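You operate a simulated robot arm through the tools that you are given. There is no shell and no other tool.

The job below is to be done with a simulated robot arm. You get a single attempt, and the scene is never put back.

JOB
Stop the rollers, dial to 0, power off, then park both plugs in the socket block.

It is judged by the outcome, as a careful person would: the job done as asked, and still so three seconds after it is handed in. It fails if anything else is knocked over, pushed out of place, dropped, spilled or broken.

ROBOT AND FRAMES
A 6-joint arm with a fingered hand, fixed in place. Base frame: the origin is at the foot of the arm, x ahead of it, y to its left, z up; the work surface is at about z = 0.86. Lengths are in m, angles in degrees, forces in N, time in s.
With the tool pointing down near the work surface it reaches from about 0.32 to 0.94 m from the base axis. Its first joint turns from -166.0 to 166.0 degrees. Payload 5 kg.
The tool frame sits at the grasp point between the pads (the TCP): z along the fingers, y along the line on which they close. The tips reach 0.037 m beyond it. The gripper opens to 0.124 m. The gripper's body begins 0.043 m behind the TCP. The gripper is a hand of 3 fingers: y runs from the thumb to the fingers, the wrist lies at [-0.021, -0.125, -0.215] in the tool frame, and closing takes about 1.5 s.
Orientation is that of the tool frame in the base frame, as [roll, pitch, yaw] about the fixed x, y, z axes, in that order (R = Rz(yaw) Ry(pitch) Rx(roll)). With the fingers straight down and the wrist toward the robot, the tool's x, y and z point along [0, 1, 0], [1, 0, 0] and [0, 0, -1] of the base frame.

CONTROLS
- The arm moves only by the tool nudge_tool. Its argument "steps" is a list of rows, each a list of 2 entries, a list of its own where there are three numbers: the shift along the base's x, y, z in units of 30 mm (1.0 is 30 mm), then the turn, a rotation vector about the base's x, y, z in units of 5 degrees (1.0 is 5 degrees). In form: [[[tx, ty, tz], [rx, ry, rz]], ...]. A call has 1 to 20 rows; each row shifts and turns the commanded pose from where the row before left it. "fingers" is the closure, from 0 (fully open) to 1 (shut), set as the call begins (left out, the last holds). A call with a number of a shift or a turn outside -1 to 1 is refused whole. Each row takes 0.2 s and may step no farther than 0.05 m and 8.6 degrees from the row before; otherwise, or with a gripper value out of range, the whole call is refused. A pose out of reach is approached as far as the arm can. The call stops where the force on the tool passes 40 N (or 10 N more than at its start, if that is more) or the arm is blocked; 0.2 s more then pass. Each finger travels about 0.072 m/s and halts on what it meets, pressing with about 30 N; the grip force reading is that of the motor and also rises with nothing between the fingers. The clock runs only during rows and for 0.2 s after the last one: add rows that do not move to give the fingers time. The reply holds the time, the measured pose of the TCP, the force on the tool along the base axes, the opening and the grip force, in the units named above and with some noise, with the torque about the TCP (base axes, N m) and any sound that the robot's microphone picked up.
- Cameras (640 x 400 px; columns grow to the right, rows downward): "scene" is fixed at [0.3936, -0.6522, 1.6258]; the picture's right is [0.88, -0.48, 0.00], its down [-0.28, -0.52, -0.81] and it looks along [0.39, 0.71, -0.59] (base axes); focal length 346 px, centre (320, 200). "wrist" rides on the gripper at [0.072, -0.104, -0.154] in the tool frame; the picture's right is [-0.83, 0.26, -0.49], its down [-0.51, -0.72, 0.47] and it looks along [-0.23, 0.64, 0.73] (tool axes); focal length 243 px, centre (320, 200). There is no depth. A picture from a camera that has moved, and an enlarged one, comes with that camera's place and axes in the base frame and with its lens. The place of the scene camera against the robot may be out by one fixed shift of up to 0.012 m in any direction.
- camera(camera): a new picture of that camera. No time passes.
- finger_targets(index, middle, thumb_bend, thumb_turn): sets how far each is bent, from 0 (flat) to 1 (curled in); at 0.3 the hand is open as for a grip, at 0.7 the pads meet at the TCP. One left out holds its place. A second passes; each finger stops where it meets its share of the squeeze, and holds until it gets a number again. A gripper value or a shape takes the hand back. It gives what a move gives, with no picture; readings hold the bend of each and the force on the fingers (four entries, about 0 where the hand has none), thumb and palm. thumb_turn goes from beside the hand (0) to across from the fingers (1), as for a grip.
- set_grasp(shape): the hand has 3 fingers and takes this shape, open, in about a second: jaw (thumb against the fingers, like two jaws); tri (thumb and two fingers); tip (a fingertip pinch); poke (one finger out to press); point (the index stretched); flat (the hand flat); cup (the hand cupped); fist (a fist). The gripper value then closes the fingers along that shape, each until it touches; the sizes above hold for jaw. It gives what a move gives, with no picture.
- enlarge(camera, box): a new picture of the part [left, top, right, bottom] of that camera's present view, enlarged. No time passes.
- sign_off(): hands the job in; it is judged then, once.

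Places have to be worked out from the pictures, the camera data and where the tool is seen. Open the gripper and draw the arm clear of the work before you hand the job in, unless the task says otherwise.

The tools are called after ">>>" by a JSON object that holds its "fn" and its "kwargs". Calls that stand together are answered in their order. nudge_tool: Moves the arm, as the interface text tells. Its arguments: {"type":"object","properties":{"steps":{"type":"array"},"fingers":{"type":"number"}},"required":["steps"]} The other tools are called the same way: set_grasp (shape) gives the hand a shape; finger_targets (index, middle, thumb_bend, thumb_turn) moves the fingers one by one; camera (camera) takes a picture; enlarge (camera, box) takes an enlarged picture of a part of a camera's view; sign_off () hands the job in.

At the start:

```text
time_s: 0.0
position: [0.7435, 0.0427, 1.1971]
orientation: [-180.0, 0.0, 90.0]
contact_force: [-0.5, 0.1, -0.1]
torque: [0.0, -0.04, 0.01]
width: 0.1238
gripper_force: 0.1
shape: jaw
bend: [0.3, 0.3, 0.3, 0.98]
finger forces: [0.0, 0.0, 0.0, 0.1, 0.0, 0.0]
```

scene: 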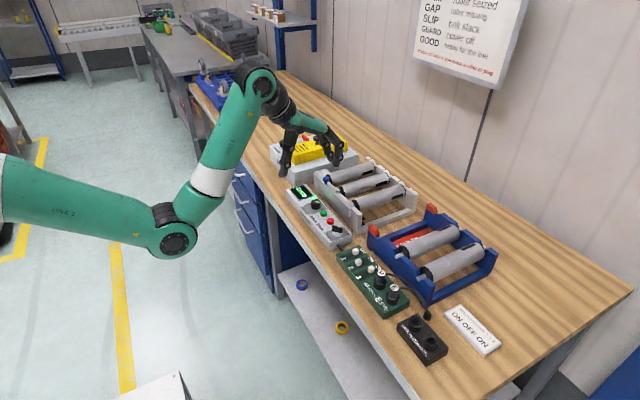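
wrist: 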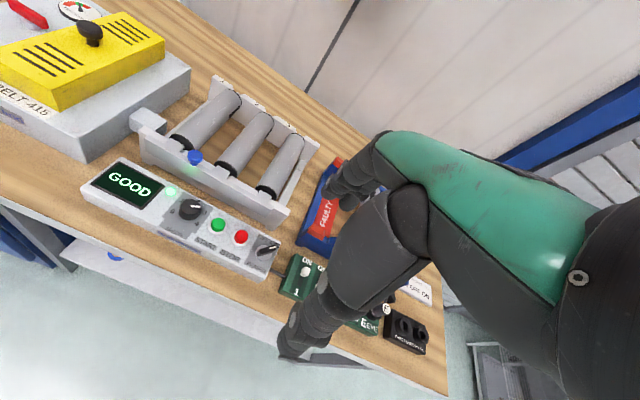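

I'll begin by looking closely at the control panels and the plugs before moving.

>>> {"fn": "enlarge", "kwargs": {"camera": "scene", "box": [270, 170, 390, 250]}}

>>> {"fn": "enlarge", "kwargs": {"camera": "scene", "box": [330, 230, 510, 370]}}

>>> {"fn": "enlarge", "kwargs": {"camera": "wrist", "box": [70, 140, 310, 290]}}

>>> {"fn": "enlarge", "kwargs": {"camera": "scene", "box": [400, 0, 540, 90]}}

>>> {"fn": "enlarge", "kwargs": {"camera": "wrist", "box": [260, 230, 460, 370]}}

```text
5.00 times, centred on (330, 210) of scene
camera zoom: at [0.3936, -0.6522, 1.6258], right [0.88, -0.48, 0.0], down [-0.28, -0.52, -0.81], along [0.39, 0.71, -0.59], focal length 1730 px, centre (270, 150)
```

zoom: 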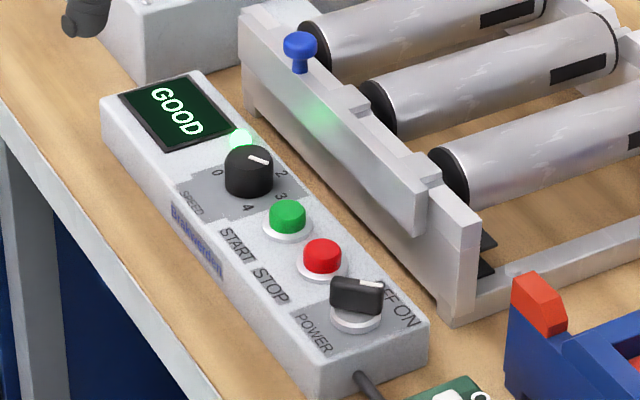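

```text
2.86 times, centred on (420, 300) of scene
camera zoom: at [0.3936, -0.6522, 1.6258], right [0.88, -0.48, 0.0], down [-0.28, -0.52, -0.81], along [0.39, 0.71, -0.59], focal length 989 px, centre (34, -86)
```

zoom: 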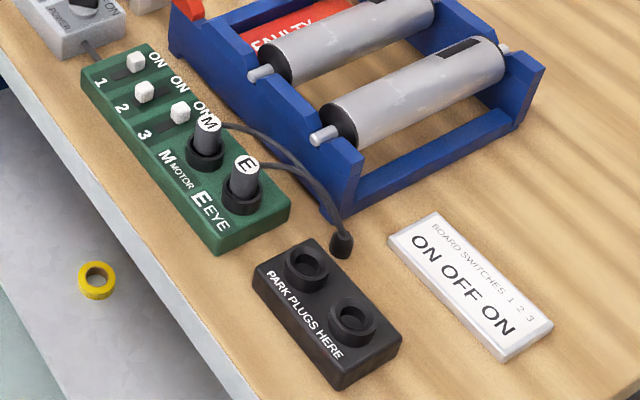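

```text
2.67 times, centred on (190, 215) of wrist
camera zoom: at [0.6381, 0.115, 1.35], right [0.26, -0.83, 0.49], down [-0.72, -0.51, -0.47], along [0.64, -0.23, -0.73], focal length 647 px, centre (667, 160)
```

zoom: 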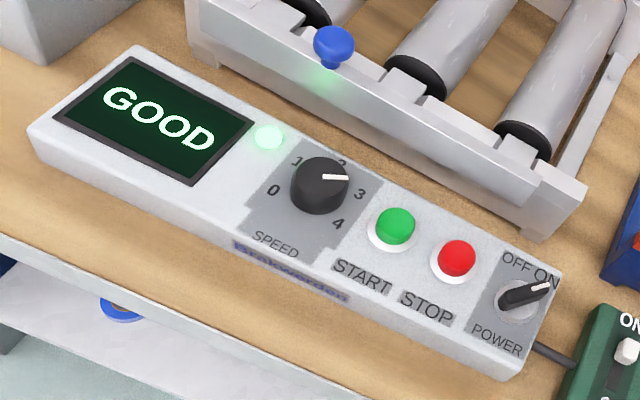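

```text
4.44 times, centred on (470, 45) of scene
camera zoom: at [0.3936, -0.6522, 1.6258], right [0.88, -0.48, 0.0], down [-0.28, -0.52, -0.81], along [0.39, 0.71, -0.59], focal length 1538 px, centre (-347, 889)
```

zoom: 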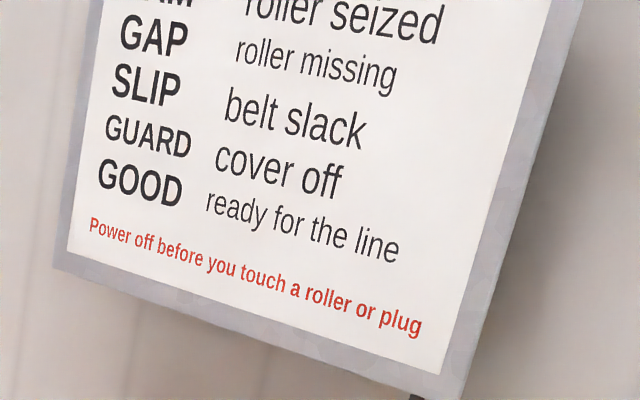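

```text
2.86 times, centred on (360, 300) of wrist
camera zoom: at [0.6381, 0.115, 1.35], right [0.26, -0.83, 0.49], down [-0.72, -0.51, -0.47], along [0.64, -0.23, -0.73], focal length 693 px, centre (206, -86)
```

zoom: 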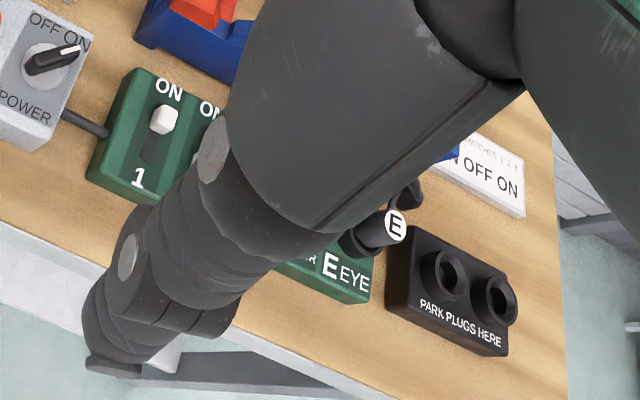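

The panel runs along y at x≈0.845: dial ≈ (0.845, 0.20, 0.91) set to about 3, STOP ≈ (0.845, 0.099, 0.907), power knob ≈ (0.84, 0.046, 0.91). The plugs are at about (0.835, -0.18) and (0.835, -0.236), and the park sockets near (0.836, -0.325) and (0.836, -0.38). I'll set the poke shape up here, well clear, to see where the fingertip ends up.

>>> {"fn": "set_grasp", "kwargs": {"shape": "poke"}}

```text
time_s: 0.9
position: [0.7434, 0.044, 1.1983]
orientation: [-180.0, 0.0, 90.0]
contact_force: [-0.7, 0.9, 0.1]
torque: [-0.03, 0.02, 0.01]
width: 0.0
gripper_force: 0.1
shape: poke
bend: [0.7, 0.7, 1.0, 1.0]
finger forces: [0.0, 0.0, 0.0, 0.0, 0.1, 0.1]
```

I'll look at the hand in the poke shape from both cameras.

>>> {"fn": "enlarge", "kwargs": {"camera": "scene", "box": [230, 60, 390, 180]}}

>>> {"fn": "camera", "kwargs": {"camera": "wrist"}}

```text
3.33 times, centred on (310, 120) of scene
camera zoom: at [0.3936, -0.6522, 1.6258], right [0.88, -0.48, 0.0], down [-0.28, -0.52, -0.81], along [0.39, 0.71, -0.59], focal length 1153 px, centre (353, 467)
```

zoom: 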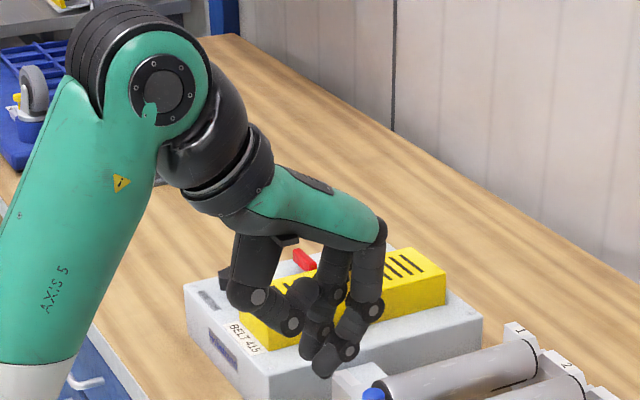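

```text
taken
camera wrist: at [0.6381, 0.115, 1.35], right [0.26, -0.83, 0.49], down [-0.72, -0.51, -0.47], along [0.64, -0.23, -0.73], focal length 243 px, centre (320, 200)
```

wrist: 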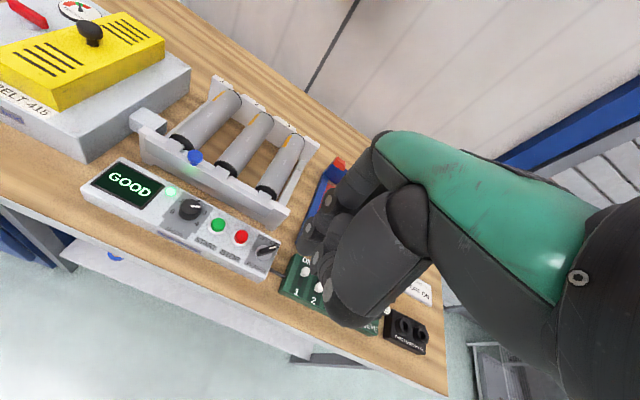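

In this shape both fingers sit side by side. I'll curl the middle finger and keep the index out, so that a single tip does the pressing.

>>> {"fn": "finger_targets", "kwargs": {"index": 0.6, "middle": 1.0, "thumb_bend": 1.0, "thumb_turn": 0.5}}

>>> {"fn": "enlarge", "kwargs": {"camera": "scene", "box": [270, 100, 366, 160]}}

>>> {"fn": "enlarge", "kwargs": {"camera": "wrist", "box": [260, 140, 460, 340]}}

```text
time_s: 1.9
position: [0.7427, 0.0446, 1.1969]
orientation: [180.0, 0.0, 90.0]
contact_force: [0.1, 0.4, 0.4]
torque: [0.01, 0.02, 0.01]
width: 0.0505
gripper_force: 0.1
shape: fingers
bend: [0.6, 1.0, 1.0, 0.51]
finger forces: [0.0, 0.0, 0.0, 0.0, 0.1, 0.0]
```

```text
6.67 times, centred on (318, 130) of scene
camera zoom: at [0.3936, -0.6522, 1.6258], right [0.88, -0.48, 0.0], down [-0.28, -0.52, -0.81], along [0.39, 0.71, -0.59], focal length 2307 px, centre (333, 667)
```

zoom: 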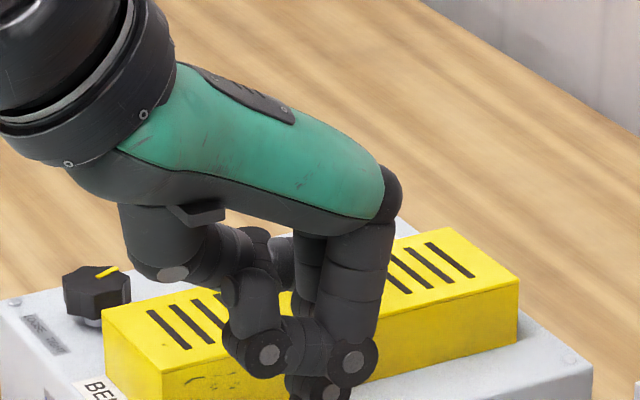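

```text
2.00 times, centred on (360, 240) of wrist
camera zoom: at [0.6381, 0.115, 1.35], right [0.26, -0.83, 0.49], down [-0.72, -0.51, -0.47], along [0.64, -0.23, -0.73], focal length 485 px, centre (240, 120)
```

zoom: 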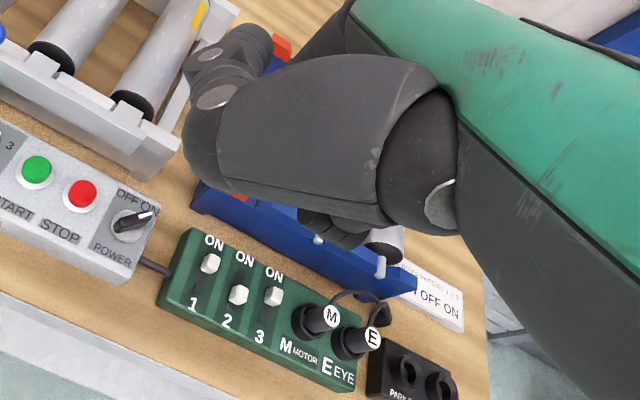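

I need a wider crop to tell the fingers apart.

>>> {"fn": "enlarge", "kwargs": {"camera": "scene", "box": [270, 110, 366, 170]}}

```text
6.67 times, centred on (318, 140) of scene
camera zoom: at [0.3936, -0.6522, 1.6258], right [0.88, -0.48, 0.0], down [-0.28, -0.52, -0.81], along [0.39, 0.71, -0.59], focal length 2307 px, centre (333, 600)
```

zoom: 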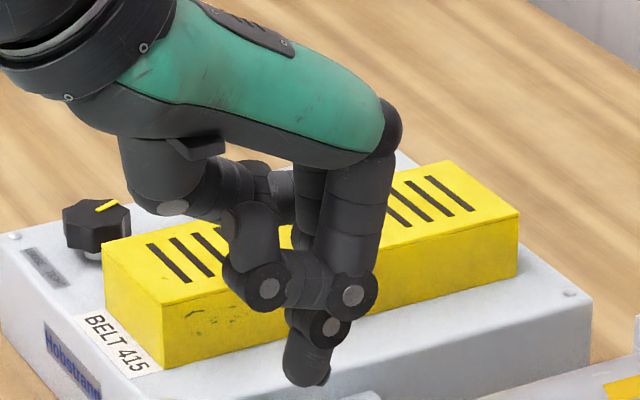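

The index is the far (+y) finger. At bend 0.6 I estimate its tip at TCP + (0.030, 0.0145, -0.051). I'll move so the tip is above STOP (tip z ≈ 1.03) and check the alignment there.

>>> {"fn": "nudge_tool", "kwargs": {"steps": [[[0.48, 0.266, -0.8], [0, 0, 0]], [[0.48, 0.266, -0.8], [0, 0, 0]], [[0.48, 0.266, -0.8], [0, 0, 0]], [[0.48, 0.266, -0.8], [0, 0, 0]], [[0.48, 0.266, -0.8], [0, 0, 0]], [[0, 0, 0], [0, 0, 0]]]}}

>>> {"fn": "enlarge", "kwargs": {"camera": "scene", "box": [270, 150, 390, 230]}}

>>> {"fn": "enlarge", "kwargs": {"camera": "wrist", "box": [180, 120, 420, 320]}}

```text
time_s: 3.3
position: [0.8151, 0.0848, 1.0787]
orientation: [180.0, -0.1, 90.0]
contact_force: [0.8, -0.1, -0.7]
torque: [0.02, -0.02, -0.03]
width: 0.0505
gripper_force: 0.0
shape: fingers
bend: [0.6, 1.0, 1.0, 0.51]
finger forces: [0.0, 0.1, 0.1, 0.0, 0.0, 0.0]
```

```text
5.00 times, centred on (330, 190) of scene
camera zoom: at [0.3936, -0.6522, 1.6258], right [0.88, -0.48, 0.0], down [-0.28, -0.52, -0.81], along [0.39, 0.71, -0.59], focal length 1730 px, centre (270, 250)
```

zoom: 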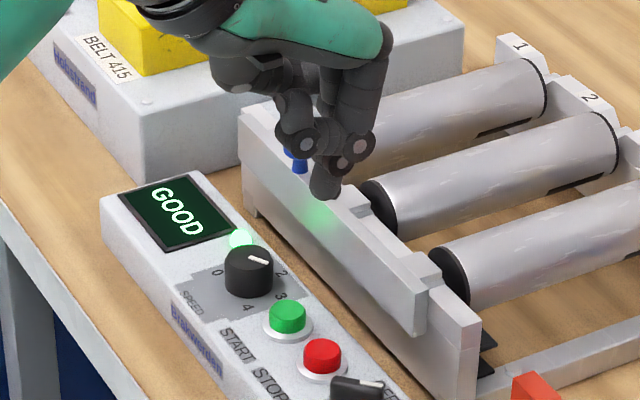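

```text
2.00 times, centred on (300, 220) of wrist
camera zoom: at [0.7104, 0.1562, 1.2309], right [0.26, -0.83, 0.49], down [-0.72, -0.51, -0.47], along [0.64, -0.23, -0.73], focal length 485 px, centre (360, 160)
```

zoom: 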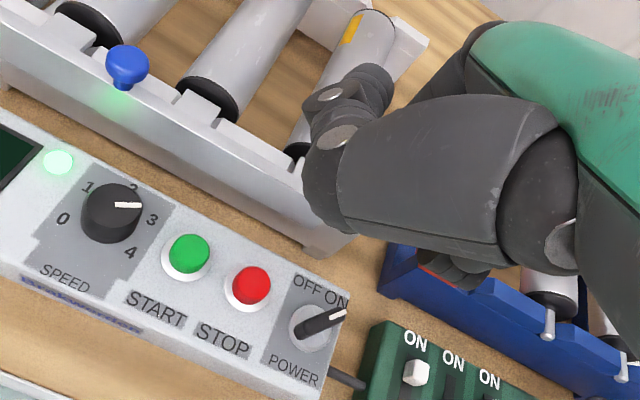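

STOP measures (0.845, 0.098, 0.907) and the fingertip is directly above it at z≈1.028. I'll lower it to about 15 mm above the button and check again.

>>> {"fn": "nudge_tool", "kwargs": {"steps": [[[0.03, -0.05, -0.6], [0, 0, 0]], [[0, 0, -0.6], [0, 0, 0]], [[0, 0, -0.6], [0, 0, 0]], [[0, 0, -0.6], [0, 0, 0]], [[0, 0, -0.6], [0, 0, 0]], [[0, 0, -0.4], [0, 0, 0]], [[0, 0, 0], [0, 0, 0]]]}}

>>> {"fn": "enlarge", "kwargs": {"camera": "scene", "box": [282, 170, 378, 230]}}

>>> {"fn": "enlarge", "kwargs": {"camera": "wrist", "box": [200, 120, 400, 280]}}

```text
time_s: 4.9
position: [0.8162, 0.0814, 0.977]
orientation: [-179.9, 0.0, 90.0]
contact_force: [-0.5, 0.0, -0.3]
torque: [0.01, 0.0, -0.02]
width: 0.0503
gripper_force: 0.0
shape: fingers
bend: [0.6, 1.0, 1.0, 0.51]
finger forces: [0.1, 0.0, 0.0, 0.1, 0.1, 0.0]
```

```text
6.67 times, centred on (330, 200) of scene
camera zoom: at [0.3936, -0.6522, 1.6258], right [0.88, -0.48, 0.0], down [-0.28, -0.52, -0.81], along [0.39, 0.71, -0.59], focal length 2307 px, centre (253, 200)
```

zoom: 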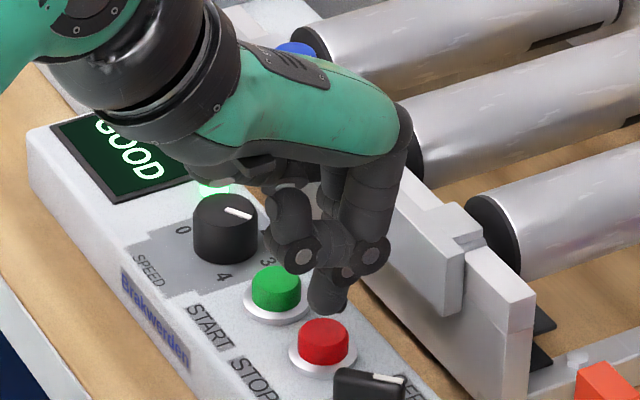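

```text
2.50 times, centred on (300, 200) of wrist
camera zoom: at [0.711, 0.1531, 1.1279], right [0.26, -0.83, 0.49], down [-0.72, -0.51, -0.47], along [0.64, -0.23, -0.73], focal length 606 px, centre (370, 200)
```

zoom: 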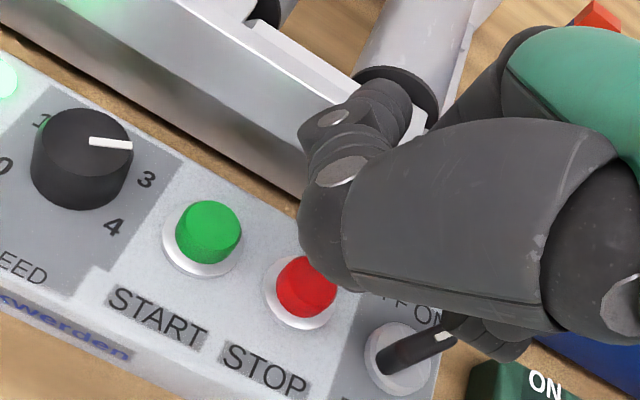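

The tip sits right over the red button, about 10 mm above it. I'll press down in small steps.

>>> {"fn": "nudge_tool", "kwargs": {"steps": [[[0, 0, -0.12], [0, 0, 0]], [[0, 0, -0.12], [0, 0, 0]], [[0, 0, -0.1], [0, 0, 0]], [[0, 0, 0], [0, 0, 0]]]}}

>>> {"fn": "enlarge", "kwargs": {"camera": "scene", "box": [282, 170, 378, 230]}}

```text
time_s: 5.9
position: [0.8155, 0.0813, 0.965]
orientation: [180.0, 0.0, 90.0]
contact_force: [0.7, 0.4, -0.6]
torque: [0.0, 0.01, -0.04]
width: 0.0504
gripper_force: 0.0
shape: fingers
bend: [0.6, 1.0, 1.0, 0.51]
finger forces: [0.0, 0.0, 0.0, 0.0, 0.0, 0.0]
```

```text
6.67 times, centred on (330, 200) of scene
camera zoom: at [0.3936, -0.6522, 1.6258], right [0.88, -0.48, 0.0], down [-0.28, -0.52, -0.81], along [0.39, 0.71, -0.59], focal length 2307 px, centre (253, 200)
```

zoom: 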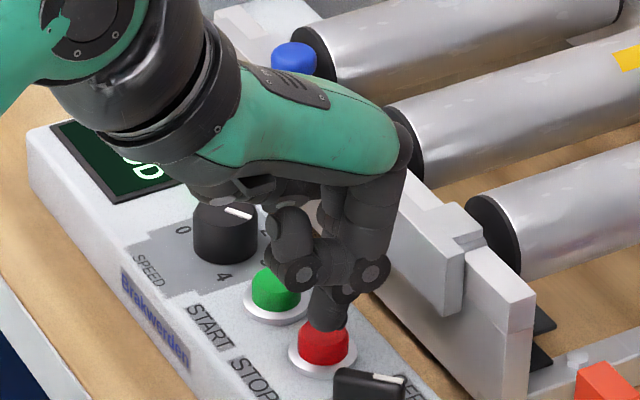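

The tip is just at the cap with no force yet, so I'll continue down in fine steps.

>>> {"fn": "nudge_tool", "kwargs": {"steps": [[[-0.03, 0, -0.1], [0, 0, 0]], [[0, 0, -0.1], [0, 0, 0]], [[0, 0, 0], [0, 0, 0]]]}}

>>> {"fn": "enlarge", "kwargs": {"camera": "scene", "box": [282, 170, 378, 230]}}

```text
time_s: 6.7
position: [0.8151, 0.0811, 0.9599]
orientation: [-180.0, 0.0, 90.0]
contact_force: [0.2, 0.2, 0.0]
torque: [-0.04, 0.0, 0.0]
width: 0.0504
gripper_force: 0.0
shape: fingers
bend: [0.6, 1.0, 1.0, 0.51]
finger forces: [0.1, 0.1, 0.0, 0.0, 0.1, 0.0]
```

```text
6.67 times, centred on (330, 200) of scene
camera zoom: at [0.3936, -0.6522, 1.6258], right [0.88, -0.48, 0.0], down [-0.28, -0.52, -0.81], along [0.39, 0.71, -0.59], focal length 2307 px, centre (253, 200)
```

zoom: 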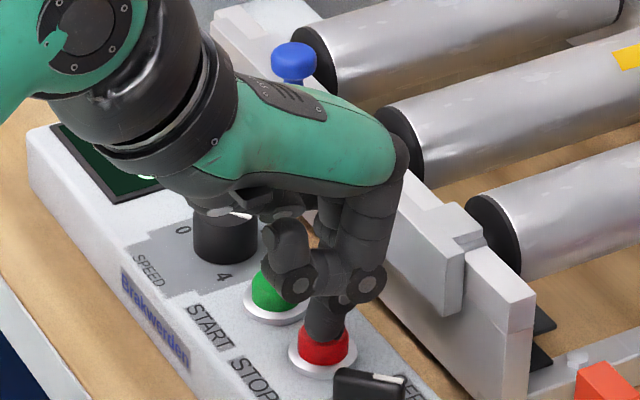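

Still no force. I'll continue in 3 mm steps.

>>> {"fn": "nudge_tool", "kwargs": {"steps": [[[0, 0, -0.1], [0, 0, 0]], [[0, 0, -0.1], [0, 0, 0]], [[0, 0, 0], [0, 0, 0]]]}}

>>> {"fn": "enlarge", "kwargs": {"camera": "scene", "box": [282, 170, 378, 230]}}

>>> {"fn": "enlarge", "kwargs": {"camera": "wrist", "box": [200, 120, 400, 280]}}

```text
time_s: 7.5
position: [0.8139, 0.0813, 0.9551]
orientation: [180.0, -0.1, 90.0]
contact_force: [1.1, 0.3, 2.6]
torque: [0.06, -0.17, -0.02]
width: 0.0506
gripper_force: 1.7
shape: fingers
bend: [0.6, 1.0, 1.0, 0.51]
finger forces: [3.6, 0.1, 0.0, 0.0, 0.0, 0.1]
heard: click
```

```text
6.67 times, centred on (330, 200) of scene
camera zoom: at [0.3936, -0.6522, 1.6258], right [0.88, -0.48, 0.0], down [-0.28, -0.52, -0.81], along [0.39, 0.71, -0.59], focal length 2307 px, centre (253, 200)
```

zoom: 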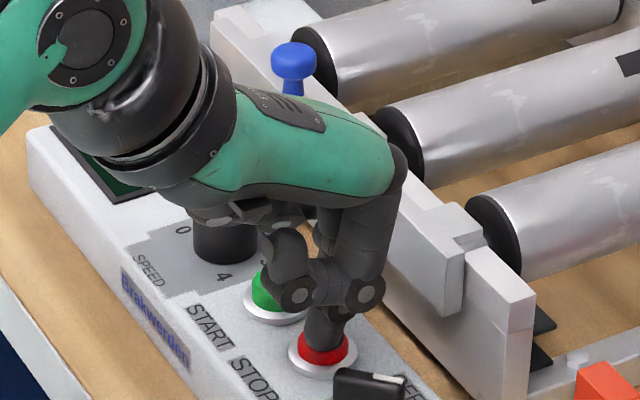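

```text
2.50 times, centred on (300, 200) of wrist
camera zoom: at [0.7094, 0.1536, 1.1059], right [0.26, -0.83, 0.49], down [-0.72, -0.51, -0.47], along [0.64, -0.23, -0.73], focal length 606 px, centre (370, 200)
```

zoom: 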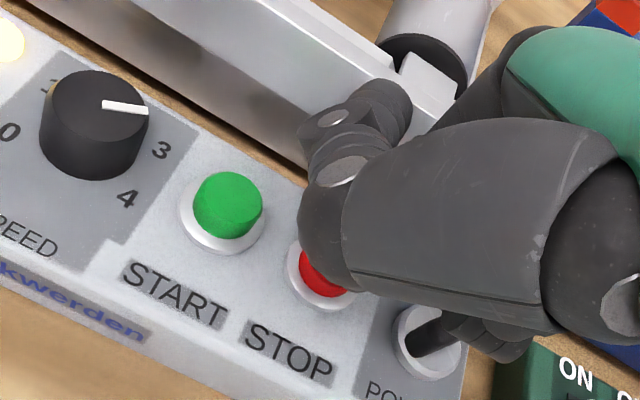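

It clicked and the lamp went from green to amber. I'll lift straight up and check the display and rollers.

>>> {"fn": "nudge_tool", "kwargs": {"steps": [[[0, 0, 0.5], [0, 0, 0]], [[0, 0, 0.8], [0, 0, 0]], [[0, 0, 0.8], [0, 0, 0]], [[0, 0, 0.8], [0, 0, 0]], [[0, 0, 0.8], [0, 0, 0]], [[0, 0, 0.8], [0, 0, 0]], [[0, 0, 0], [0, 0, 0]]]}}

>>> {"fn": "enlarge", "kwargs": {"camera": "scene", "box": [270, 170, 390, 250]}}

>>> {"fn": "camera", "kwargs": {"camera": "wrist"}}

```text
time_s: 9.1
position: [0.814, 0.0806, 1.0909]
orientation: [180.0, -0.1, 90.0]
contact_force: [-0.3, 0.6, 0.5]
torque: [0.0, 0.02, 0.0]
width: 0.0507
gripper_force: 0.2
shape: fingers
bend: [0.6, 1.0, 1.0, 0.51]
finger forces: [0.0, 0.1, 0.0, 0.0, 0.0, 0.1]
```

```text
5.00 times, centred on (330, 210) of scene
camera zoom: at [0.3936, -0.6522, 1.6258], right [0.88, -0.48, 0.0], down [-0.28, -0.52, -0.81], along [0.39, 0.71, -0.59], focal length 1730 px, centre (270, 150)
```

zoom: 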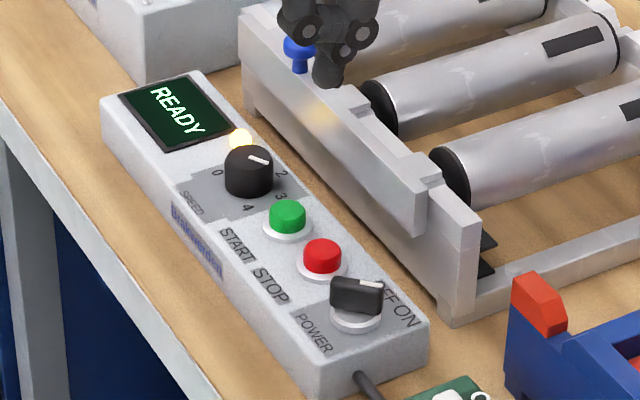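

```text
taken
camera wrist: at [0.7094, 0.152, 1.2421], right [0.26, -0.83, 0.49], down [-0.72, -0.51, -0.47], along [0.64, -0.23, -0.73], focal length 243 px, centre (320, 200)
```

wrist: 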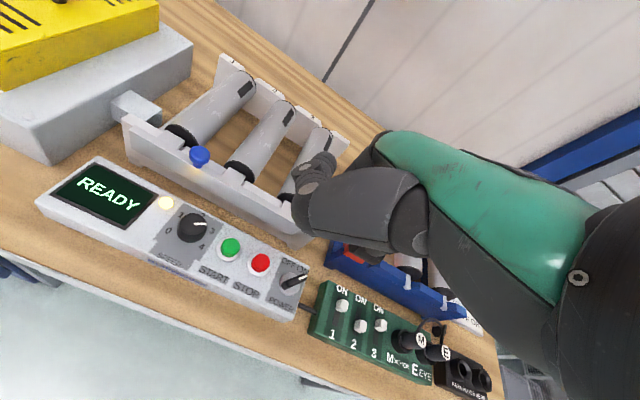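

The display reads READY and the rollers look stopped, with the marks on top. Next is the dial, so I'll return the hand to jaw, partly closed, and take a closer look at the knob.

>>> {"fn": "set_grasp", "kwargs": {"shape": "jaw"}}

>>> {"fn": "nudge_tool", "kwargs": {"fingers": 0.5, "steps": [[[0, 0.5, 0], [0, 0, 0]], [[0, 0.5, 0], [0, 0, 0]], [[0, 0.5, 0], [0, 0, 0]], [[0, 0.5, 0], [0, 0, 0]], [[0, 0.5, 0], [0, 0, 0]], [[0, 0.5, 0], [0, 0, 0]], [[0, 0.5, 0], [0, 0, 0]], [[0, 0.5, 0], [0, 0, 0]], [[0, 0, 0], [0, 0, 0]]]}}

>>> {"fn": "enlarge", "kwargs": {"camera": "scene", "box": [270, 140, 390, 220]}}

>>> {"fn": "camera", "kwargs": {"camera": "wrist"}}

```text
time_s: 10.0
position: [0.8156, 0.0814, 1.0893]
orientation: [179.9, 0.0, 90.0]
contact_force: [-0.4, 0.1, 0.2]
torque: [-0.01, 0.0, 0.0]
width: 0.1235
gripper_force: 0.0
shape: jaw
bend: [0.3, 0.3, 0.3, 0.97]
finger forces: [0.0, 0.0, 0.0, 0.1, 0.0, 0.1]
```

```text
time_s: 12.0
position: [0.8154, 0.2008, 1.0883]
orientation: [179.9, 0.0, 90.0]
contact_force: [-0.6, -0.5, 0.5]
torque: [-0.01, 0.02, 0.01]
width: 0.0626
gripper_force: 0.1
shape: jaw
bend: [0.74, 0.45, 0.69, 1.0]
finger forces: [0.1, 0.1, 0.0, 0.1, 0.0, 0.0]
```

```text
5.00 times, centred on (330, 180) of scene
camera zoom: at [0.3936, -0.6522, 1.6258], right [0.88, -0.48, 0.0], down [-0.28, -0.52, -0.81], along [0.39, 0.71, -0.59], focal length 1730 px, centre (270, 300)
```

zoom: 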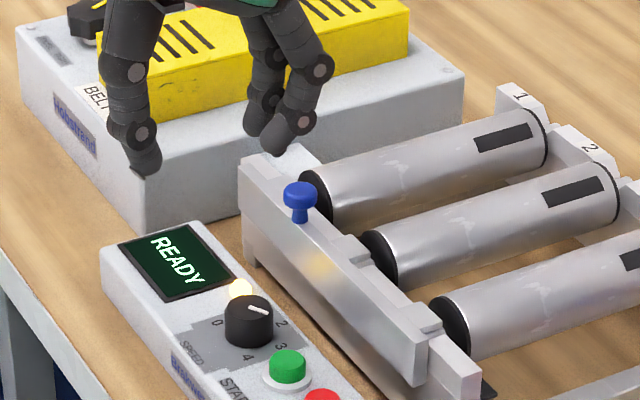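

```text
taken
camera wrist: at [0.7099, 0.2723, 1.2416], right [0.26, -0.83, 0.49], down [-0.72, -0.51, -0.47], along [0.64, -0.23, -0.73], focal length 243 px, centre (320, 200)
```

wrist: 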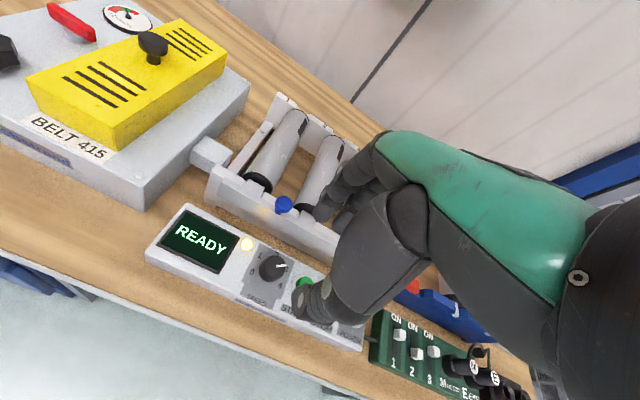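

The jaw geometry checks out: at 0.5 closure the tips sit about ±0.04 along x and 0.043 below the TCP. I'll zoom in on the knob for an accurate centre and pointer angle.

>>> {"fn": "enlarge", "kwargs": {"camera": "wrist", "box": [220, 220, 340, 300]}}

>>> {"fn": "enlarge", "kwargs": {"camera": "scene", "box": [295, 185, 355, 225]}}

```text
5.00 times, centred on (280, 260) of wrist
camera zoom: at [0.7099, 0.2723, 1.2416], right [0.26, -0.83, 0.49], down [-0.72, -0.51, -0.47], along [0.64, -0.23, -0.73], focal length 1213 px, centre (520, -100)
```

zoom: 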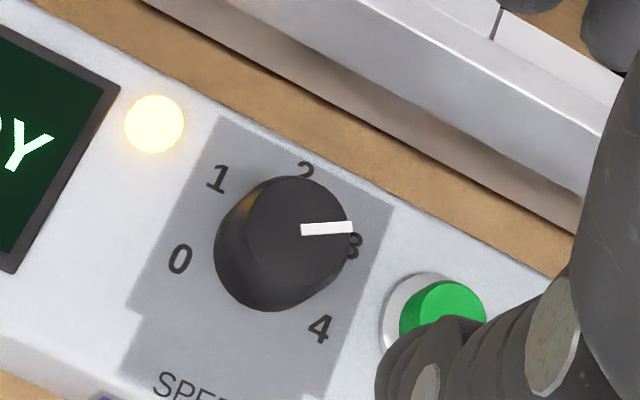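

```text
10.00 times, centred on (325, 205) of scene
camera zoom: at [0.3936, -0.6522, 1.6258], right [0.88, -0.48, 0.0], down [-0.28, -0.52, -0.81], along [0.39, 0.71, -0.59], focal length 3460 px, centre (270, 150)
```

zoom: 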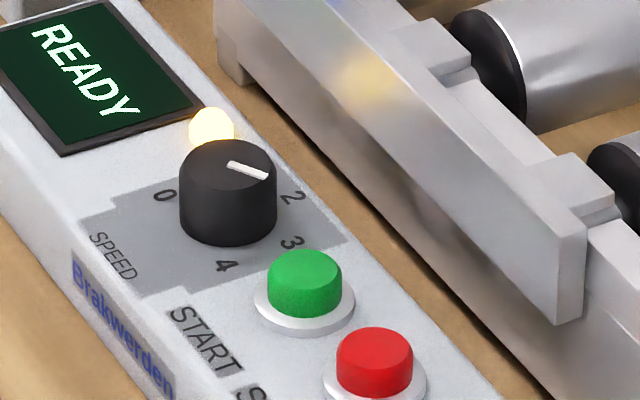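

The knob centre is about (0.8455, 0.1985) with its top at z≈0.916. The pointer is at -60° (position 3), so reaching 0 takes a +180° turn about z. First I'll measure how much clearance there is to the roller stand's front bar.

>>> {"fn": "enlarge", "kwargs": {"camera": "wrist", "box": [200, 160, 350, 260]}}

>>> {"fn": "enlarge", "kwargs": {"camera": "scene", "box": [310, 165, 400, 225]}}

```text
4.00 times, centred on (275, 210) of wrist
camera zoom: at [0.7099, 0.2723, 1.2416], right [0.26, -0.83, 0.49], down [-0.72, -0.51, -0.47], along [0.64, -0.23, -0.73], focal length 970 px, centre (500, 160)
```

zoom: 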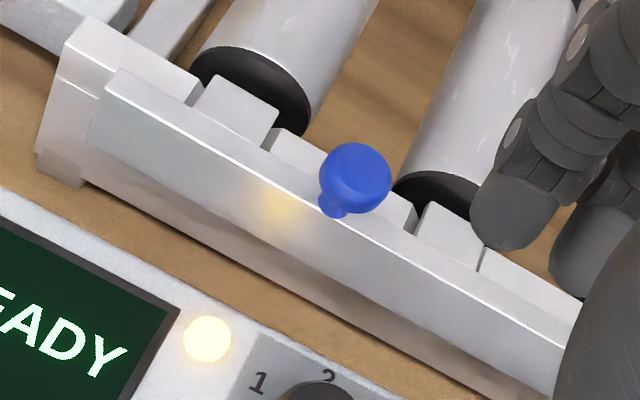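

```text
6.67 times, centred on (355, 195) of scene
camera zoom: at [0.3936, -0.6522, 1.6258], right [0.88, -0.48, 0.0], down [-0.28, -0.52, -0.81], along [0.39, 0.71, -0.59], focal length 2307 px, centre (87, 233)
```

zoom: 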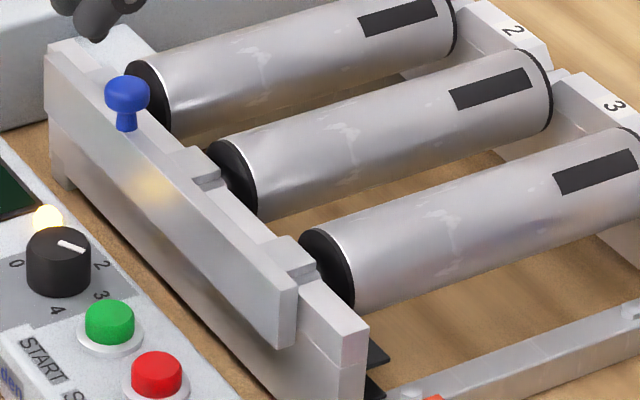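

The bar front is at about x 0.897 with its top at z 0.948. START sits 53 mm to the -y side of the knob and the lamp about 47 mm to the +y side. I'll ratchet the dial in about 60° turns, from -25° to +35° of tool yaw, with the fingers only slightly open. Now I'll go above the knob.

>>> {"fn": "nudge_tool", "kwargs": {"fingers": 0.6, "steps": [[[0.25, -0.02, 0], [0, 0, -1]], [[0.25, -0.02, 0], [0, 0, -1]], [[0.25, -0.02, 0], [0, 0, -1]], [[0.25, -0.02, 0], [0, 0, -1]], [[0, 0, -0.7], [0, 0, -1]], [[0, 0, -0.7], [0, 0, 0]], [[0, 0, -0.7], [0, 0, 0]], [[0, 0, -0.7], [0, 0, 0]], [[0, 0, 0], [0, 0, 0]]]}}

>>> {"fn": "enlarge", "kwargs": {"camera": "scene", "box": [280, 155, 376, 215]}}

>>> {"fn": "enlarge", "kwargs": {"camera": "wrist", "box": [200, 160, 400, 310]}}

```text
time_s: 14.0
position: [0.8448, 0.1994, 1.0055]
orientation: [-180.0, 0.0, 65.0]
contact_force: [-0.3, 0.1, 0.6]
torque: [0.0, 0.04, -0.01]
width: 0.0498
gripper_force: 0.0
shape: jaw
bend: [0.74, 0.49, 0.72, 1.0]
finger forces: [0.1, 0.0, 0.0, 0.0, 0.0, 0.0]
```

```text
6.67 times, centred on (328, 185) of scene
camera zoom: at [0.3936, -0.6522, 1.6258], right [0.88, -0.48, 0.0], down [-0.28, -0.52, -0.81], along [0.39, 0.71, -0.59], focal length 2307 px, centre (267, 300)
```

zoom: 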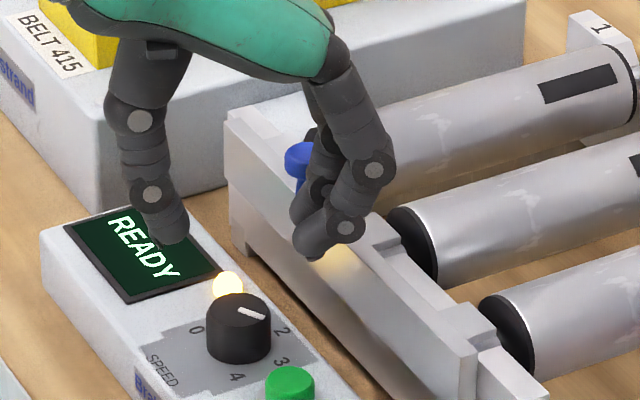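

```text
2.67 times, centred on (300, 235) of wrist
camera zoom: at [0.7805, 0.3082, 1.1571], right [-0.11, -0.86, 0.49], down [-0.87, -0.15, -0.47], along [0.48, -0.48, -0.73], focal length 647 px, centre (373, 107)
```

zoom: 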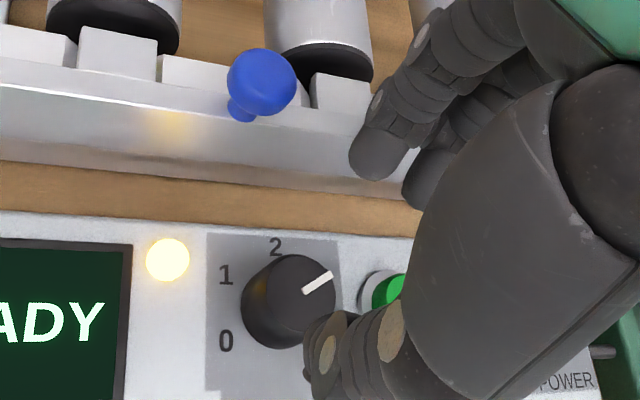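

The bowed finger joint would reach about 0.066 m from the knob centre and hit the front bar at this low height, so a side pinch isn't safe here. Instead I'll use the index fingertip pressed on the knob's top, off-centre, and drag it round in an arc. I'll go back up, undo the yaw and set the pointing hand.

>>> {"fn": "nudge_tool", "kwargs": {"steps": [[[-0.2, -0.1, 0.3], [0, 0, 1]], [[-0.2, -0.1, 0.3], [0, 0, 1]], [[-0.2, -0.1, 0.3], [0, 0, 1]], [[-0.2, -0.1, 0.3], [0, 0, 1]], [[-0.2, -0.1, 0.3], [0, 0, 1]], [[0, 0, 0], [0, 0, 0]]]}}

>>> {"fn": "finger_targets", "kwargs": {"index": 0.6, "middle": 1.0, "thumb_bend": 1.0, "thumb_turn": 0.5}}

>>> {"fn": "enlarge", "kwargs": {"camera": "scene", "box": [280, 155, 376, 215]}}

>>> {"fn": "enlarge", "kwargs": {"camera": "wrist", "box": [200, 160, 400, 310]}}

```text
time_s: 15.4
position: [0.817, 0.1845, 1.0502]
orientation: [-180.0, -0.2, 90.1]
contact_force: [0.1, -0.5, 0.9]
torque: [0.02, 0.0, 0.03]
width: 0.0502
gripper_force: 0.1
shape: jaw
bend: [0.74, 0.49, 0.72, 1.0]
finger forces: [0.0, 0.1, 0.0, 0.1, 0.1, 0.0]
```

```text
time_s: 16.4
position: [0.8159, 0.1848, 1.0505]
orientation: [180.0, 0.0, 90.1]
contact_force: [0.6, -0.1, 0.8]
torque: [0.03, 0.03, 0.0]
width: 0.0506
gripper_force: 0.1
shape: fingers
bend: [0.6, 1.0, 1.0, 0.51]
finger forces: [0.0, 0.0, 0.0, 0.0, 0.0, 0.0]
```

```text
6.67 times, centred on (328, 185) of scene
camera zoom: at [0.3936, -0.6522, 1.6258], right [0.88, -0.48, 0.0], down [-0.28, -0.52, -0.81], along [0.39, 0.71, -0.59], focal length 2307 px, centre (267, 300)
```

zoom: 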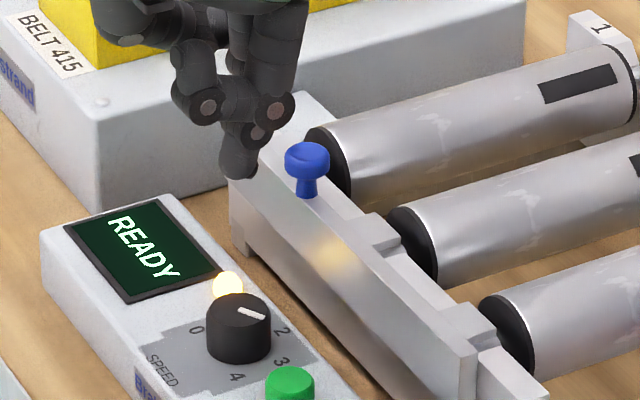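

```text
2.67 times, centred on (300, 235) of wrist
camera zoom: at [0.7109, 0.2564, 1.2024], right [0.26, -0.83, 0.49], down [-0.72, -0.51, -0.47], along [0.64, -0.23, -0.73], focal length 647 px, centre (373, 107)
```

zoom: 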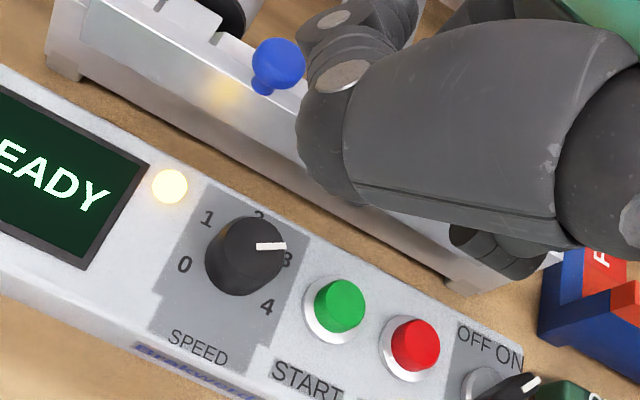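

The index tip is directly over the knob centre at z≈0.998. I'll shift to +11 mm in y off-centre and lower to just above the knob top, then make contact gently.

>>> {"fn": "nudge_tool", "kwargs": {"steps": [[[0.03, 0.36, -0.4], [0, 0, 0]], [[0, 0, -0.6], [0, 0, 0]], [[0, 0, -0.6], [0, 0, 0]], [[0, 0, -0.6], [0, 0, 0]], [[0, 0, -0.4], [0, 0, 0]], [[0, 0, 0], [0, 0, 0]], [[0, 0, -0.1], [0, 0, 0]], [[0, 0, 0], [0, 0, 0]]]}}

>>> {"fn": "enlarge", "kwargs": {"camera": "scene", "box": [285, 165, 365, 215]}}

>>> {"fn": "enlarge", "kwargs": {"camera": "wrist", "box": [200, 140, 400, 290]}}

```text
time_s: 18.2
position: [0.8167, 0.196, 0.9684]
orientation: [180.0, 0.0, 90.0]
contact_force: [0.2, -0.3, -1.2]
torque: [0.03, 0.01, 0.06]
width: 0.0504
gripper_force: 0.1
shape: fingers
bend: [0.6, 1.0, 1.0, 0.51]
finger forces: [0.0, 0.0, 0.0, 0.0, 0.0, 0.0]
```

```text
8.00 times, centred on (325, 190) of scene
camera zoom: at [0.3936, -0.6522, 1.6258], right [0.88, -0.48, 0.0], down [-0.28, -0.52, -0.81], along [0.39, 0.71, -0.59], focal length 2768 px, centre (280, 280)
```

zoom: 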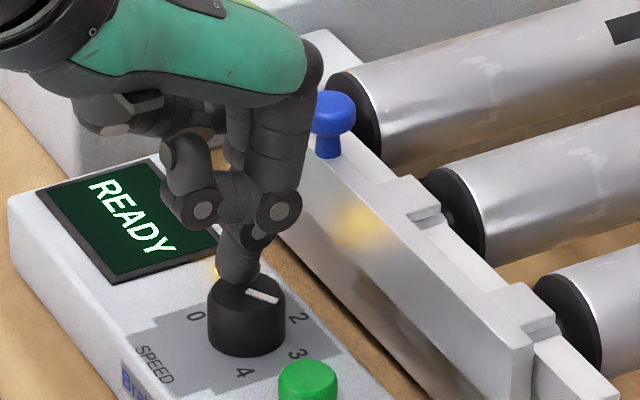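

```text
2.67 times, centred on (300, 215) of wrist
camera zoom: at [0.712, 0.2673, 1.1206], right [0.26, -0.83, 0.49], down [-0.72, -0.51, -0.47], along [0.64, -0.23, -0.73], focal length 647 px, centre (373, 160)
```

zoom: 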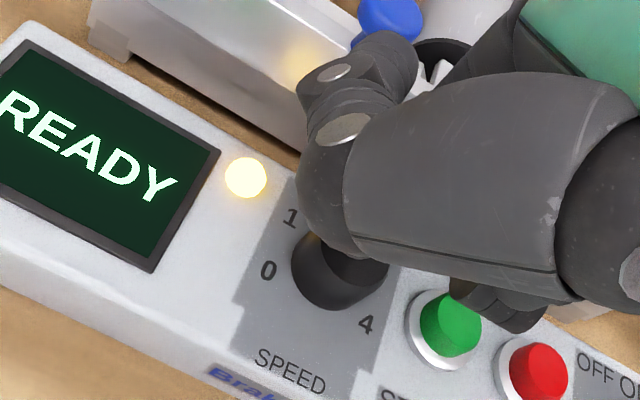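

The tip is above the back-left of the knob top. I'll lower it in 1.5 mm steps to make contact.

>>> {"fn": "nudge_tool", "kwargs": {"steps": [[[0, 0, -0.05], [0, 0, 0]], [[0, 0, -0.05], [0, 0, 0]], [[0, 0, 0], [0, 0, 0]]]}}

```text
time_s: 19.0
position: [0.8179, 0.1953, 0.9653]
orientation: [180.0, 0.0, 90.1]
contact_force: [0.0, 1.0, 0.3]
torque: [0.04, -0.03, -0.01]
width: 0.0503
gripper_force: 0.2
shape: fingers
bend: [0.6, 1.0, 1.0, 0.51]
finger forces: [0.8, 0.0, 0.1, 0.0, 0.0, 0.1]
```

There's a first light touch of 0.8 N. I'll press about 3 mm more.

>>> {"fn": "nudge_tool", "kwargs": {"steps": [[[0, 0, -0.05], [0, 0, 0]], [[0, 0, -0.05], [0, 0, 0]], [[0, 0, 0], [0, 0, 0]]]}}

```text
time_s: 19.8
position: [0.819, 0.1966, 0.9648]
orientation: [179.7, -0.1, 89.8]
contact_force: [2.2, -2.4, 19.1]
torque: [0.17, -0.57, -0.07]
width: 0.0507
gripper_force: 9.1
shape: fingers
bend: [0.6, 1.0, 1.0, 0.51]
finger forces: [18.4, 0.0, 0.1, 0.0, 0.0, 0.1]
```

I have 18 N on the knob top, which is enough for friction. I'll drag the tip along a 90° arc around the knob centre, +y → -x, turning it counter-clockwise.

>>> {"fn": "nudge_tool", "kwargs": {"steps": [[[-0.095, -0.0125, 0], [0, 0, 0]], [[-0.0884, -0.0366, 0], [0, 0, 0]], [[-0.0759, -0.0583, 0], [0, 0, 0]], [[-0.0583, -0.0759, 0], [0, 0, 0]], [[-0.0366, -0.0884, 0], [0, 0, 0]], [[-0.0125, -0.095, 0], [0, 0, 0]], [[0, 0, 0], [0, 0, 0]]]}}

>>> {"fn": "enlarge", "kwargs": {"camera": "scene", "box": [285, 165, 365, 215]}}

>>> {"fn": "enlarge", "kwargs": {"camera": "wrist", "box": [200, 140, 400, 290]}}

```text
time_s: 21.4
position: [0.8049, 0.1853, 0.9655]
orientation: [179.8, -0.1, 90.1]
contact_force: [2.7, 2.2, 29.0]
torque: [0.51, -0.92, 0.0]
width: 0.0502
gripper_force: 14.2
shape: fingers
bend: [0.59, 1.0, 1.0, 0.51]
finger forces: [28.9, 0.0, 0.0, 0.0, 0.1, 0.0]
```

```text
8.00 times, centred on (325, 190) of scene
camera zoom: at [0.3936, -0.6522, 1.6258], right [0.88, -0.48, 0.0], down [-0.28, -0.52, -0.81], along [0.39, 0.71, -0.59], focal length 2768 px, centre (280, 280)
```

zoom: 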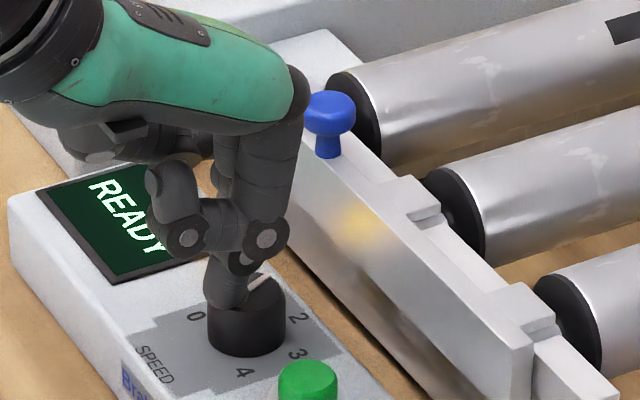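

```text
2.67 times, centred on (300, 215) of wrist
camera zoom: at [0.6996, 0.2565, 1.1172], right [0.26, -0.83, 0.49], down [-0.72, -0.51, -0.47], along [0.64, -0.23, -0.73], focal length 647 px, centre (373, 160)
```

zoom: 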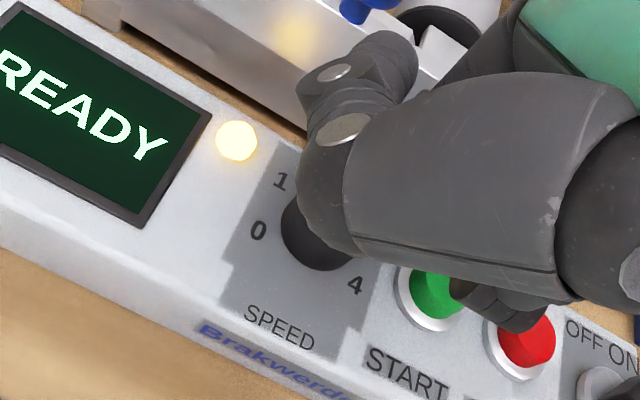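

The pointer has turned counter-clockwise, so the friction drive works. The force has risen to 29 N, so I'll ease up 1.5 mm and continue the arc another 90° (-x → -y).

>>> {"fn": "nudge_tool", "kwargs": {"steps": [[[0, 0, 0.05], [0, 0, 0]], [[0.0125, -0.095, 0], [0, 0, 0]], [[0.0366, -0.0884, 0], [0, 0, 0]], [[0.0583, -0.0759, 0], [0, 0, 0]], [[0.0759, -0.0583, 0], [0, 0, 0]], [[0.0884, -0.0366, 0], [0, 0, 0]], [[0.095, -0.0125, 0], [0, 0, 0]], [[0, 0, 0], [0, 0, 0]]]}}

>>> {"fn": "enlarge", "kwargs": {"camera": "scene", "box": [285, 165, 365, 215]}}

>>> {"fn": "enlarge", "kwargs": {"camera": "wrist", "box": [200, 140, 400, 290]}}

```text
time_s: 23.2
position: [0.8154, 0.1742, 0.9649]
orientation: [179.9, 0.0, 90.0]
contact_force: [-0.3, 1.3, 23.3]
torque: [0.39, -0.51, 0.03]
width: 0.0511
gripper_force: 12.2
shape: fingers
bend: [0.63, 1.0, 1.0, 0.51]
finger forces: [23.3, 0.1, 0.0, 0.0, 0.0, 0.0]
```

```text
8.00 times, centred on (325, 190) of scene
camera zoom: at [0.3936, -0.6522, 1.6258], right [0.88, -0.48, 0.0], down [-0.28, -0.52, -0.81], along [0.39, 0.71, -0.59], focal length 2768 px, centre (280, 280)
```

zoom: 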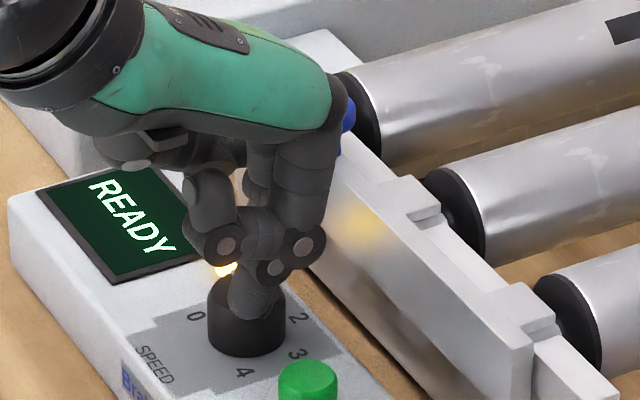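

```text
2.67 times, centred on (300, 215) of wrist
camera zoom: at [0.7106, 0.245, 1.1168], right [0.26, -0.83, 0.49], down [-0.72, -0.51, -0.47], along [0.64, -0.23, -0.73], focal length 647 px, centre (373, 160)
```

zoom: 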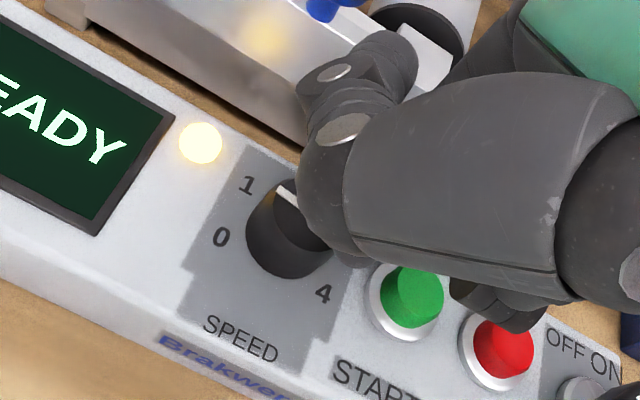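

The pointer now looks to be at about 1. I'll lift off to see it clearly.

>>> {"fn": "nudge_tool", "kwargs": {"steps": [[[0, 0, 0.3], [0, 0, 0]], [[0, 0, 0.6], [0, 0, 0]], [[0, 0, 0.6], [0, 0, 0]], [[0, 0, 0], [0, 0, 0]]]}}

>>> {"fn": "enlarge", "kwargs": {"camera": "wrist", "box": [200, 160, 360, 280]}}

>>> {"fn": "enlarge", "kwargs": {"camera": "scene", "box": [295, 175, 355, 215]}}

```text
time_s: 24.2
position: [0.8147, 0.1744, 1.0095]
orientation: [-179.8, 0.0, 90.0]
contact_force: [0.5, 0.3, 0.1]
torque: [-0.01, -0.03, 0.02]
width: 0.0506
gripper_force: 0.1
shape: fingers
bend: [0.6, 1.0, 1.0, 0.51]
finger forces: [0.0, 0.0, 0.0, 0.0, 0.0, 0.0]
```

```text
3.33 times, centred on (280, 220) of wrist
camera zoom: at [0.7107, 0.2451, 1.1607], right [0.26, -0.83, 0.49], down [-0.72, -0.51, -0.47], along [0.64, -0.23, -0.73], focal length 809 px, centre (453, 133)
```

zoom: 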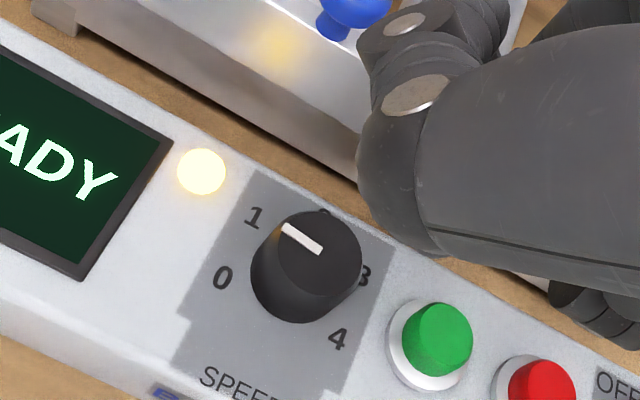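

```text
10.00 times, centred on (325, 195) of scene
camera zoom: at [0.3936, -0.6522, 1.6258], right [0.88, -0.48, 0.0], down [-0.28, -0.52, -0.81], along [0.39, 0.71, -0.59], focal length 3460 px, centre (270, 250)
```

zoom: 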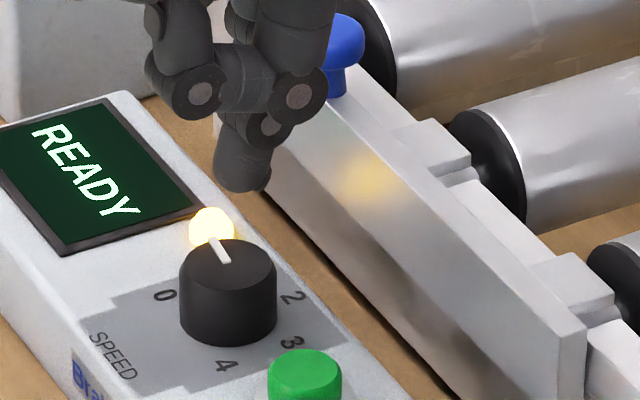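

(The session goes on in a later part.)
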